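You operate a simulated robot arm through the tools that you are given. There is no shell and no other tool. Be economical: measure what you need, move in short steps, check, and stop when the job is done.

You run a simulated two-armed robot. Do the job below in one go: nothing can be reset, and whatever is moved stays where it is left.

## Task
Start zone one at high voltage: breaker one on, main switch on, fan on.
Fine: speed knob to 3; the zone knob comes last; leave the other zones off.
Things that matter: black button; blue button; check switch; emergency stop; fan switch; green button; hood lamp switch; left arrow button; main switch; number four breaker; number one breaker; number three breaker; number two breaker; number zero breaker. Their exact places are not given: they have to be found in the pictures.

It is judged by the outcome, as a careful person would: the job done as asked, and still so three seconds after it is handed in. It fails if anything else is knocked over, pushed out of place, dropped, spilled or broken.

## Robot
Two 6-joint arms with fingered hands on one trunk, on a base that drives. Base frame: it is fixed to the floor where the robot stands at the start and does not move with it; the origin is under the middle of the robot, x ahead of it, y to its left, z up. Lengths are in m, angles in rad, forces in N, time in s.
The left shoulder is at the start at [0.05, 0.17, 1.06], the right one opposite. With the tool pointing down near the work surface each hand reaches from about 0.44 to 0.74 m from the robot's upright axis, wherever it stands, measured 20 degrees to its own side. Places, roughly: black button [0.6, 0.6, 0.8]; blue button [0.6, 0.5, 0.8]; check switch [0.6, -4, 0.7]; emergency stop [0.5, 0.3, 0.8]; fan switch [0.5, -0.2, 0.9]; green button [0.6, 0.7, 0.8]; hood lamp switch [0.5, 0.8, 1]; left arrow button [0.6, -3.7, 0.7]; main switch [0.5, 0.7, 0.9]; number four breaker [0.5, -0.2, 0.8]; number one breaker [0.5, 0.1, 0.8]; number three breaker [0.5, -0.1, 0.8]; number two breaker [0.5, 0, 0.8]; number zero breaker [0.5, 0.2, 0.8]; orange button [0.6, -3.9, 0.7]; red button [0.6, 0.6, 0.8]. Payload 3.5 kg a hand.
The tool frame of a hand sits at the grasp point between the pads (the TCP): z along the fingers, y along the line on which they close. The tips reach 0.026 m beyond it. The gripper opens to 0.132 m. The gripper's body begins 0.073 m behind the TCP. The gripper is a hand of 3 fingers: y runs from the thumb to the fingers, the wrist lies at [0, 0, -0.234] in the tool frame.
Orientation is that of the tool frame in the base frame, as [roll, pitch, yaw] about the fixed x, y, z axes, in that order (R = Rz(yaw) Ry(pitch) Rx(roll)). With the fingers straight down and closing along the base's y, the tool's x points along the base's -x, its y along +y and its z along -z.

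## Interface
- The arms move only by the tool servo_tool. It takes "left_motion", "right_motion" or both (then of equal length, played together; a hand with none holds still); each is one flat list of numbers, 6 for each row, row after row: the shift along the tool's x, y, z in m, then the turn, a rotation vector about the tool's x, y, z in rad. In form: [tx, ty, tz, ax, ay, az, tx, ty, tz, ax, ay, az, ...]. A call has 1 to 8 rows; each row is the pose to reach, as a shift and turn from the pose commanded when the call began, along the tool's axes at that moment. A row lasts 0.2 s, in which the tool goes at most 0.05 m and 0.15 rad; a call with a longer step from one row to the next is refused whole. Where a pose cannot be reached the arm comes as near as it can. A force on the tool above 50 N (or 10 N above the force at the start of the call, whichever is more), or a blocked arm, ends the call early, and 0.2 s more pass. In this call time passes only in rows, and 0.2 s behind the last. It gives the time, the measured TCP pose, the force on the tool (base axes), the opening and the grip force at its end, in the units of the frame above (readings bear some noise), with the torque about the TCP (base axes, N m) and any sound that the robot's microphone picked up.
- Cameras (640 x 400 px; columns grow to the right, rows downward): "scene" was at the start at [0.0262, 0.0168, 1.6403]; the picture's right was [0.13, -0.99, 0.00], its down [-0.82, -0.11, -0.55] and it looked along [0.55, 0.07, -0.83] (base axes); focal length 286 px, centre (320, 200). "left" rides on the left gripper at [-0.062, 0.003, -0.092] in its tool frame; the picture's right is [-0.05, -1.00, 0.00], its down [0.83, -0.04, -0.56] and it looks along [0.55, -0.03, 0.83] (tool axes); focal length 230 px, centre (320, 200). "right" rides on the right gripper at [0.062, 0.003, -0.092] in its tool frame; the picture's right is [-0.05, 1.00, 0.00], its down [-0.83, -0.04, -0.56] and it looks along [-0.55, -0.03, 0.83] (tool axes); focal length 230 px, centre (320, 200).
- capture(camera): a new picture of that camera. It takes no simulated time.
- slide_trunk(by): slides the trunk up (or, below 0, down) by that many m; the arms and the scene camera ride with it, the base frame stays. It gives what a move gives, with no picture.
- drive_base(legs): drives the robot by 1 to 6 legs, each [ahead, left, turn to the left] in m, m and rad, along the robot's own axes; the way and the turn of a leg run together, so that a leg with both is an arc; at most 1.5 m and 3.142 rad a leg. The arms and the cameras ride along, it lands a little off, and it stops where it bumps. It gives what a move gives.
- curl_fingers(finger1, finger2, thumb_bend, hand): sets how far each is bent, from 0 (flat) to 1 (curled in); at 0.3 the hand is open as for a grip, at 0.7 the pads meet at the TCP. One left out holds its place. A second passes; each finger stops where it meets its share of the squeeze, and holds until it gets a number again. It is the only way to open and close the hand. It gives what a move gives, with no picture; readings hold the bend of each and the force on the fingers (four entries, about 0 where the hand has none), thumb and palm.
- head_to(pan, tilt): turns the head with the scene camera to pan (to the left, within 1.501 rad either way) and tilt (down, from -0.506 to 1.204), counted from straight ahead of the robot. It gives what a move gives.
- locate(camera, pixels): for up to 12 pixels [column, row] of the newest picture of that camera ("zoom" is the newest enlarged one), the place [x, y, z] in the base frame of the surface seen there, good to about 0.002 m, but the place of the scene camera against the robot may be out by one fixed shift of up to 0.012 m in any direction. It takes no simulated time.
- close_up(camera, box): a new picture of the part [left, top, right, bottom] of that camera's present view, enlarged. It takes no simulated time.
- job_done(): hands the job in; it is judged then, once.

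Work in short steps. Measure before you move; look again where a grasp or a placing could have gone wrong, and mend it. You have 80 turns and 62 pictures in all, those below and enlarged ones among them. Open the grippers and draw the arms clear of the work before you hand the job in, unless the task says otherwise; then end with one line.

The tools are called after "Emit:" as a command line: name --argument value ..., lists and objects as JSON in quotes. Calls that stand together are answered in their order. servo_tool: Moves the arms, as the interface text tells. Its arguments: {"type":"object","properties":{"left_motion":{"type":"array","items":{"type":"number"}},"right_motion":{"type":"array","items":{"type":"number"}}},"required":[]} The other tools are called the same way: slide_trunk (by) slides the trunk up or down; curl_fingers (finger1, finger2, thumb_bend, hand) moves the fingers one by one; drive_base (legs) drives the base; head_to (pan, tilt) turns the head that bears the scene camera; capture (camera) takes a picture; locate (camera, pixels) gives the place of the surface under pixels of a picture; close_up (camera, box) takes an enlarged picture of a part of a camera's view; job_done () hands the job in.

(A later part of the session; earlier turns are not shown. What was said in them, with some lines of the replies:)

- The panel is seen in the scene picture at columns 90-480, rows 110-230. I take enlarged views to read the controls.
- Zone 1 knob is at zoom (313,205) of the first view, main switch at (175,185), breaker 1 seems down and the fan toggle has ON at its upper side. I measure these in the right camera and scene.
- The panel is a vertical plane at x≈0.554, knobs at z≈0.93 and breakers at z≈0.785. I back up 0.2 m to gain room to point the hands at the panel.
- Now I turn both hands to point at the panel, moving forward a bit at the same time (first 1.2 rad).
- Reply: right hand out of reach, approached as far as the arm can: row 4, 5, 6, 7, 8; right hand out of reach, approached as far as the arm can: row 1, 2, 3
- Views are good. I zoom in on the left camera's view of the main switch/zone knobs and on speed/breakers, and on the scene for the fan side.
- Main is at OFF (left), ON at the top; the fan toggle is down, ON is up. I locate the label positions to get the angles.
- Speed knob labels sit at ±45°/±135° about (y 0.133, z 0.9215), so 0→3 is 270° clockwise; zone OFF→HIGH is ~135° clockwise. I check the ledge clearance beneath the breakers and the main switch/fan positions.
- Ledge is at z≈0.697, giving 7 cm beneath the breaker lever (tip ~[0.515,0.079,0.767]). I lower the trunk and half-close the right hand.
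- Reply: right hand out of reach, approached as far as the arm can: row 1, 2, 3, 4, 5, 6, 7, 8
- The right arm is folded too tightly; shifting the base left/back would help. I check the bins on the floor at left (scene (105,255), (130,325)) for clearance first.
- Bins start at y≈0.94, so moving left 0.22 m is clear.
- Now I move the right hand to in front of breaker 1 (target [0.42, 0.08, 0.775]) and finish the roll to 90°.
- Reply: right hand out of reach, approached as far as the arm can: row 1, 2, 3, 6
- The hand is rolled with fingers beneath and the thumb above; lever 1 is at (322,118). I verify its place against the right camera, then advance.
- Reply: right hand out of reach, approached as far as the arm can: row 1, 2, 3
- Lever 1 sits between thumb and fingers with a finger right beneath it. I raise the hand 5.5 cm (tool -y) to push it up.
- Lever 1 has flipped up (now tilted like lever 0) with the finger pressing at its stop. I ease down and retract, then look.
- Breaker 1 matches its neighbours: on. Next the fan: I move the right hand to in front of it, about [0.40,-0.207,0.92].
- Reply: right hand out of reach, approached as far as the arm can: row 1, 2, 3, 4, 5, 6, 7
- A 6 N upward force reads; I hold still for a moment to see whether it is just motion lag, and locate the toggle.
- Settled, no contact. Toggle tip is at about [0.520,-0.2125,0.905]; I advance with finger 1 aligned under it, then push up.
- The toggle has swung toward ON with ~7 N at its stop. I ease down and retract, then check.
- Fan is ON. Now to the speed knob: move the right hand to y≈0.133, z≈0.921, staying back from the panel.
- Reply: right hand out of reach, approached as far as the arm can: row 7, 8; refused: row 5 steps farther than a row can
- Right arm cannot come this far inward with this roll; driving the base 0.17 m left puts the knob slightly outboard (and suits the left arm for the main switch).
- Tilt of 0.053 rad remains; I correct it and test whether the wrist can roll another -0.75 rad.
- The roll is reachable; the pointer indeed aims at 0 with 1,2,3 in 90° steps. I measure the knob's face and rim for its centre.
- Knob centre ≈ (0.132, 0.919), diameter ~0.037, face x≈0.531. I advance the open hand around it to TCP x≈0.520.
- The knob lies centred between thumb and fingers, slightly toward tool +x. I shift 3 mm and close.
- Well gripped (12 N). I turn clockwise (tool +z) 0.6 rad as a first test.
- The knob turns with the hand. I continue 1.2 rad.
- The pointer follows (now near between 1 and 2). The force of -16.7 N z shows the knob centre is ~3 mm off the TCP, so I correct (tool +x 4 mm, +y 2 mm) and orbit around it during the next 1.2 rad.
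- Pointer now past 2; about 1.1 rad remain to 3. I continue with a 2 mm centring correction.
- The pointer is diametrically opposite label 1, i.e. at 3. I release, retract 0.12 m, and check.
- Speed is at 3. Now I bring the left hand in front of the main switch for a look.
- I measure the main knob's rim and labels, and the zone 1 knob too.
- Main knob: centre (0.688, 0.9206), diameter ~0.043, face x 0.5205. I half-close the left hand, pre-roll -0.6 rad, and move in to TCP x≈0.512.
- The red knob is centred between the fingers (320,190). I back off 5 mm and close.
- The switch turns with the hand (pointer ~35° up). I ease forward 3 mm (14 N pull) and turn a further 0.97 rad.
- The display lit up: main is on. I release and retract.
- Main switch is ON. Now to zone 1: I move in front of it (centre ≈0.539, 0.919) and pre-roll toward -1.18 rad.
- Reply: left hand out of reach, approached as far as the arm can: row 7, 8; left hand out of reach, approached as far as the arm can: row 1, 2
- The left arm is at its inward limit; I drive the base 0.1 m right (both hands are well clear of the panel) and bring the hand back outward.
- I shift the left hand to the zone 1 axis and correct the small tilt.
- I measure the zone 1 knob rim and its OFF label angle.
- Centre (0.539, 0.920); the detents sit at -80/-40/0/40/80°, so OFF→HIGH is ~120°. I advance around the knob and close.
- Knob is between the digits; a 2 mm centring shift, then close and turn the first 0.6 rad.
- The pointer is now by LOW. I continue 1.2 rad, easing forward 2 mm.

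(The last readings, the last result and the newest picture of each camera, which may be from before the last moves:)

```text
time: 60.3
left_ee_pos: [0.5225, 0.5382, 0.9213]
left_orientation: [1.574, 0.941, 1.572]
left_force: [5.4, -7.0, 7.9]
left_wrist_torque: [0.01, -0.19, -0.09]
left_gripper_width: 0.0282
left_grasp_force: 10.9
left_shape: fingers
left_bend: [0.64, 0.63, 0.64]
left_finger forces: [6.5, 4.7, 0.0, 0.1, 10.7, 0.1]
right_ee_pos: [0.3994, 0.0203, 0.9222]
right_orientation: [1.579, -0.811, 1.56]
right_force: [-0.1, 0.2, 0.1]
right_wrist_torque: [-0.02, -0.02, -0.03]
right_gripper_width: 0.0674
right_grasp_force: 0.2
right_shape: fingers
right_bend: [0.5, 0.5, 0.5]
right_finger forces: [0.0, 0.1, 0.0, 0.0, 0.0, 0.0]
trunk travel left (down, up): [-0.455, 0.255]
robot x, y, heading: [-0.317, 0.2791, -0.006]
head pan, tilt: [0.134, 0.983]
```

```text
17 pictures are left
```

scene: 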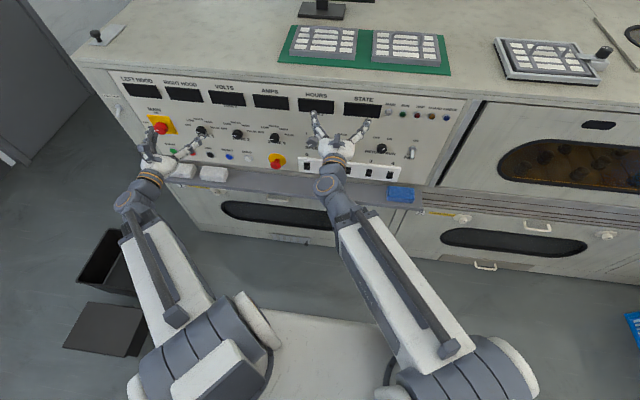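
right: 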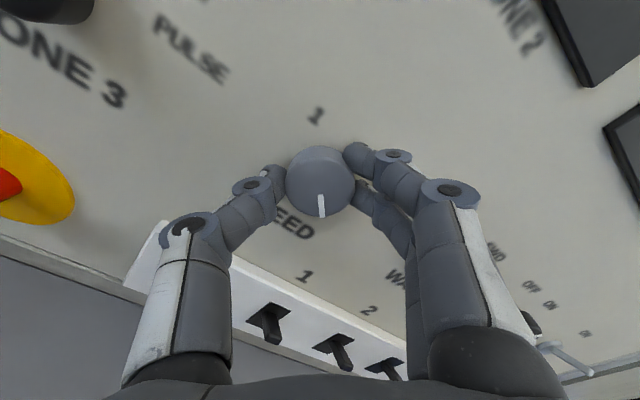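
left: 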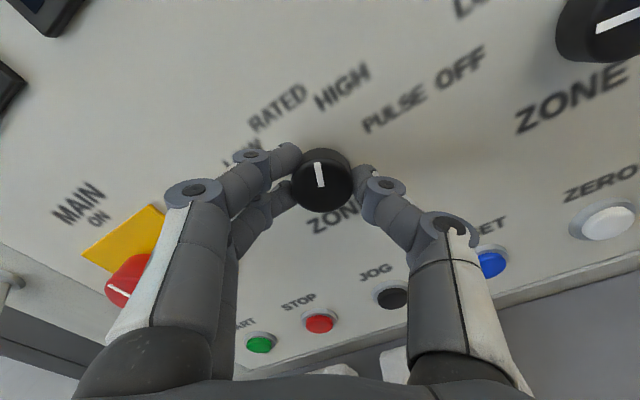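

The pointer is about 17° short of HIGH by my estimate. I turn 0.29 rad more, then release and look.

Emit:
servo_tool --left_motion '[0, 0, 0, 0, 0, 0.15, 0, 0, 0, 0, 0, 0.29]'

Emit:
curl_fingers --hand "left" --finger1 0.47 --finger2 0.47 --thumb_bend 0.47

Emit:
capture --camera "left"

```text
time: 60.9
left_ee_pos: [0.5209, 0.5385, 0.9216]
left_orientation: [1.573, 0.653, 1.567]
left_force: [2.8, -9.7, 7.3]
left_wrist_torque: [-0.03, -0.17, -0.19]
left_gripper_width: 0.0285
left_grasp_force: 11.3
left_shape: fingers
left_bend: [0.64, 0.63, 0.64]
left_finger forces: [7.2, 4.6, 0.0, 0.1, 11.3, 0.0]
right_ee_pos: [0.3987, 0.021, 0.923]
right_orientation: [1.58, -0.813, 1.562]
right_force: [-0.1, 0.7, -0.3]
right_wrist_torque: [-0.01, -0.03, -0.01]
right_gripper_width: 0.0674
right_grasp_force: 0.0
right_shape: fingers
right_bend: [0.5, 0.5, 0.5]
right_finger forces: [0.0, 0.0, 0.1, 0.0, 0.0, 0.0]
trunk travel left (down, up): [-0.455, 0.255]
robot x, y, heading: [-0.3233, 0.279, -0.006]
head pan, tilt: [0.134, 0.983]
```

```text
time: 61.9
left_ee_pos: [0.5214, 0.5401, 0.9201]
left_orientation: [1.572, 0.657, 1.574]
left_force: [-0.5, -0.7, -0.8]
left_wrist_torque: [0.01, 0.0, 0.02]
left_gripper_width: 0.0773
left_grasp_force: 0.0
left_shape: fingers
left_bend: [0.47, 0.47, 0.47]
left_finger forces: [0.0, 0.0, 0.1, 0.0, 0.0, 0.0]
right_ee_pos: [0.4002, 0.0212, 0.9242]
right_orientation: [1.58, -0.812, 1.56]
right_force: [-1.3, 0.4, -0.5]
right_wrist_torque: [0.0, 0.0, 0.01]
right_gripper_width: 0.0672
right_grasp_force: 0.1
right_shape: fingers
right_bend: [0.5, 0.5, 0.5]
right_finger forces: [0.0, 0.0, 0.0, 0.0, 0.1, 0.0]
trunk travel left (down, up): [-0.455, 0.255]
robot x, y, heading: [-0.3269, 0.2794, -0.008]
head pan, tilt: [0.134, 0.983]
```

```text
16 pictures are left
```

left: 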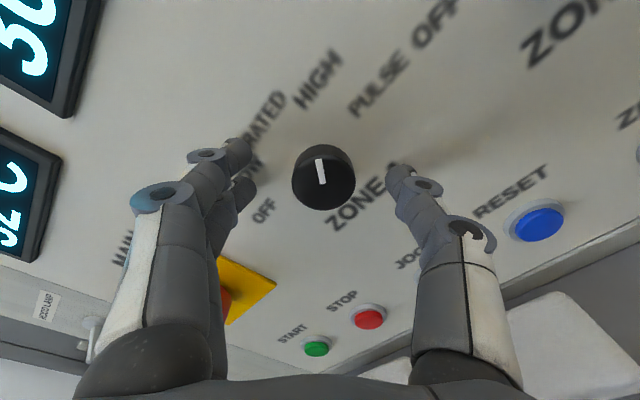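

The pointer aims at HIGH. I retract the left hand, level its roll, and look at the panel and displays.

Emit:
servo_tool --left_motion '[0, 0, -0.035, 0, 0, 0, 0, 0, -0.08, 0, 0, 0, 0, 0, -0.12, 0, 0, -0.15, 0, 0, -0.15, 0, 0, -0.3, 0, 0, -0.17, 0, 0, -0.45, 0, 0, -0.17, 0, 0, -0.6, 0, 0, -0.17, 0, 0, -0.75, 0, 0, -0.17, 0, 0, -0.9]'

Emit:
close_up --camera "left" --box '[200, 40, 440, 190]'

Emit:
capture --camera "scene"

```text
time: 63.7
left_ee_pos: [0.3713, 0.5433, 0.9181]
left_orientation: [1.754, 1.557, 1.756]
left_force: [0.6, -0.1, 0.1]
left_wrist_torque: [0.03, 0.0, -0.02]
left_gripper_width: 0.0773
left_grasp_force: 0.0
left_shape: fingers
left_bend: [0.47, 0.47, 0.47]
left_finger forces: [0.0, 0.1, 0.1, 0.0, 0.0, 0.0]
left hand out of reach, approached as far as the arm can: row 5, 6, 7, 8
right_ee_pos: [0.3992, 0.0226, 0.9231]
right_orientation: [1.581, -0.812, 1.561]
right_force: [-0.5, 0.4, -0.6]
right_wrist_torque: [0.0, -0.01, 0.01]
right_gripper_width: 0.0671
right_grasp_force: 0.0
right_shape: fingers
right_bend: [0.5, 0.5, 0.5]
right_finger forces: [0.0, 0.0, 0.1, 0.0, 0.0, 0.0]
trunk travel left (down, up): [-0.455, 0.255]
robot x, y, heading: [-0.3244, 0.2804, -0.007]
head pan, tilt: [0.134, 0.983]
```

```text
2.67 times, centred on (320, 115) of left
```

zoom: 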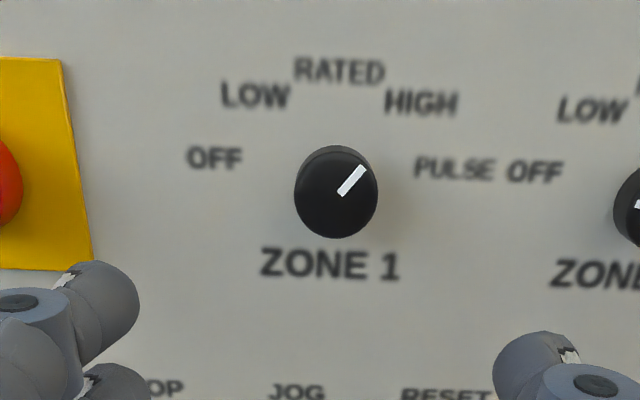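

```text
14 pictures are left
```

scene: 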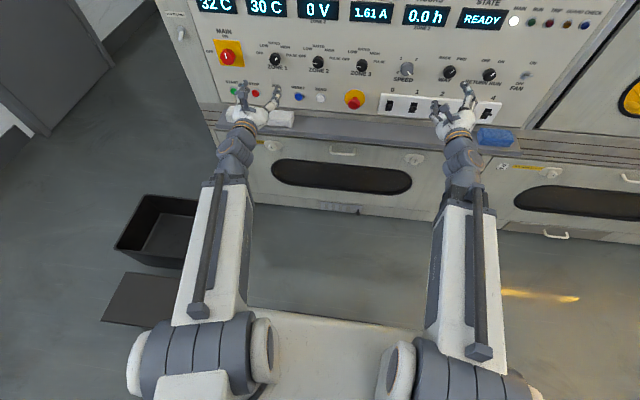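

Zone 1 is at HIGH. I zoom in on the displays and the right side for a final check.

Emit:
close_up --camera "scene" --box '[180, 0, 372, 120]'

Emit:
close_up --camera "scene" --box '[340, 0, 610, 160]'

```text
3.33 times, centred on (276, 60) of scene
```

zoom: 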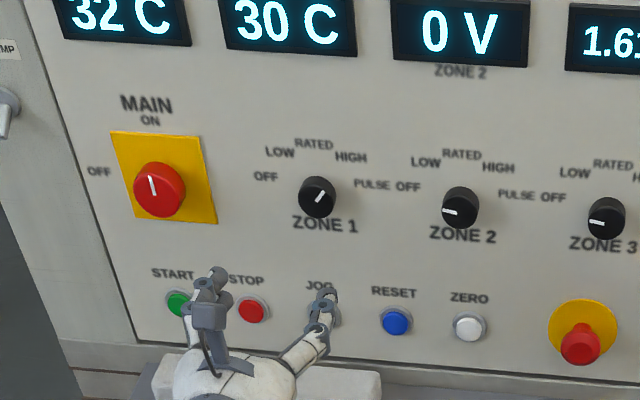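

```text
2.37 times, centred on (475, 80) of scene
```

zoom: 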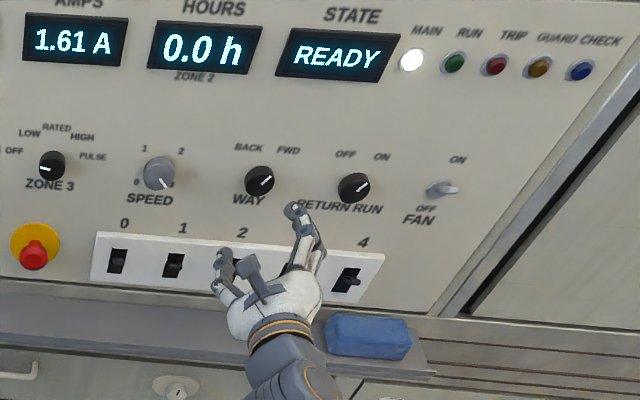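

Amps rose to 1.61 A with zone 1 on (the volts display belongs to zone 2), state READY, main lamp lit, speed at 3, zones 2/3 off. I back off and open the hands.

Emit:
drive_base --legs '[[-0.2, 0, 0]]'

Emit:
curl_fingers --hand "left" --finger1 0.3 --finger2 0.3 --thumb_bend 0.3

Emit:
curl_fingers --hand "right" --finger1 0.3 --finger2 0.3 --thumb_bend 0.3

Emit:
head_to --pan -0.25 --tilt 0.65

Emit:
capture --camera "scene"

```text
time: 65.3
left_ee_pos: [0.1728, 0.5427, 0.9182]
left_orientation: [1.73, 1.555, 1.723]
left_force: [-0.4, 0.2, -0.2]
left_wrist_torque: [-0.03, -0.04, 0.0]
left_gripper_width: 0.0775
left_grasp_force: 0.1
left_shape: fingers
left_bend: [0.47, 0.47, 0.47]
left_finger forces: [0.1, 0.0, 0.0, 0.0, 0.0, 0.1]
right_ee_pos: [0.198, 0.0207, 0.9233]
right_orientation: [1.579, -0.812, 1.557]
right_force: [0.4, 0.2, 0.5]
right_wrist_torque: [0.0, 0.0, 0.0]
right_gripper_width: 0.067
right_grasp_force: 0.1
right_shape: fingers
right_bend: [0.5, 0.5, 0.5]
right_finger forces: [0.0, 0.1, 0.0, 0.1, 0.0, 0.1]
trunk travel left (down, up): [-0.455, 0.255]
robot x, y, heading: [-0.5224, 0.2816, -0.008]
head pan, tilt: [0.134, 0.983]
```

```text
time: 66.3
left_ee_pos: [0.1706, 0.5423, 0.9183]
left_orientation: [1.725, 1.555, 1.722]
left_force: [0.5, 0.0, -0.4]
left_wrist_torque: [0.02, 0.0, -0.02]
left_gripper_width: 0.134
left_grasp_force: 0.1
left_shape: fingers
left_bend: [0.3, 0.3, 0.3]
left_finger forces: [0.0, 0.0, 0.1, 0.0, 0.0, 0.0]
right_ee_pos: [0.1973, 0.0199, 0.9232]
right_orientation: [1.579, -0.81, 1.556]
right_force: [0.0, 0.1, -0.4]
right_wrist_torque: [0.0, -0.02, 0.0]
right_gripper_width: 0.0672
right_grasp_force: 0.1
right_shape: fingers
right_bend: [0.5, 0.5, 0.5]
right_finger forces: [0.0, 0.0, 0.0, 0.0, 0.0, 0.0]
trunk travel left (down, up): [-0.455, 0.255]
robot x, y, heading: [-0.5222, 0.2811, -0.011]
head pan, tilt: [0.134, 0.983]
```

```text
time: 67.3
left_ee_pos: [0.1719, 0.5429, 0.919]
left_orientation: [1.726, 1.554, 1.721]
left_force: [-1.2, 0.4, 0.1]
left_wrist_torque: [0.0, -0.02, -0.01]
left_gripper_width: 0.1339
left_grasp_force: 0.0
left_shape: fingers
left_bend: [0.3, 0.3, 0.3]
left_finger forces: [0.0, 0.0, 0.1, 0.0, 0.0, 0.0]
right_ee_pos: [0.1968, 0.0199, 0.9228]
right_orientation: [1.579, -0.811, 1.557]
right_force: [0.5, -0.7, 0.5]
right_wrist_torque: [0.0, 0.03, 0.0]
right_gripper_width: 0.1339
right_grasp_force: 0.0
right_shape: fingers
right_bend: [0.3, 0.3, 0.3]
right_finger forces: [0.1, 0.0, 0.0, 0.0, 0.0, 0.0]
trunk travel left (down, up): [-0.455, 0.255]
robot x, y, heading: [-0.5245, 0.2786, -0.014]
head pan, tilt: [0.134, 0.983]
```

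```text
time: 68.2
left_ee_pos: [0.1719, 0.5434, 0.918]
left_orientation: [1.727, 1.557, 1.722]
left_force: [0.4, 0.8, -0.4]
left_wrist_torque: [-0.01, 0.01, -0.02]
left_gripper_width: 0.1339
left_grasp_force: 0.1
left_shape: fingers
left_bend: [0.3, 0.3, 0.3]
left_finger forces: [0.0, 0.1, 0.0, 0.0, 0.1, 0.0]
right_ee_pos: [0.1983, 0.0203, 0.9229]
right_orientation: [1.58, -0.811, 1.555]
right_force: [-0.3, -0.7, -0.4]
right_wrist_torque: [-0.03, 0.01, -0.02]
right_gripper_width: 0.1337
right_grasp_force: 0.0
right_shape: fingers
right_bend: [0.3, 0.3, 0.3]
right_finger forces: [0.0, 0.1, 0.0, 0.1, 0.0, 0.0]
trunk travel left (down, up): [-0.455, 0.255]
robot x, y, heading: [-0.5239, 0.2802, -0.011]
head pan, tilt: [-0.25, 0.649]
```

```text
11 pictures are left
```

scene: 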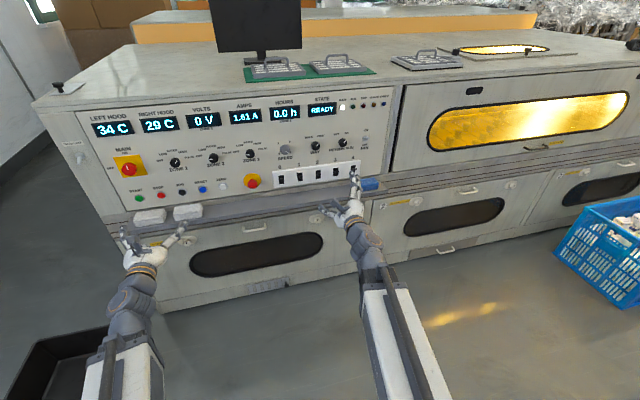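

Emit:
close_up --camera "scene" --box '[230, 90, 410, 202]'

```text
3.56 times, centred on (320, 146) of scene
```

zoom: 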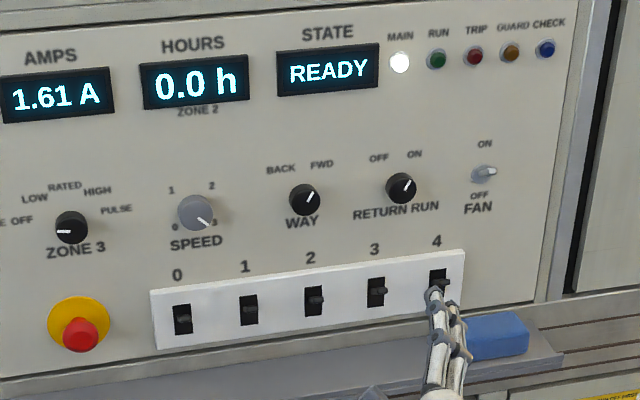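

The final view shows speed at 3, breaker 1 up like its neighbours, fan on, main lamp lit and nothing displaced. The hands are open and clear, so I hand the job in.

Emit:
job_done

```text
The job is handed in.
```

Zone one is on at HIGH, set last, after breaker one, the fan, the speed knob (at 3) and the main switch; zones two and three were left off, nothing was knocked or moved, and I did not press START, so the panel shows READY with 1.61 A.
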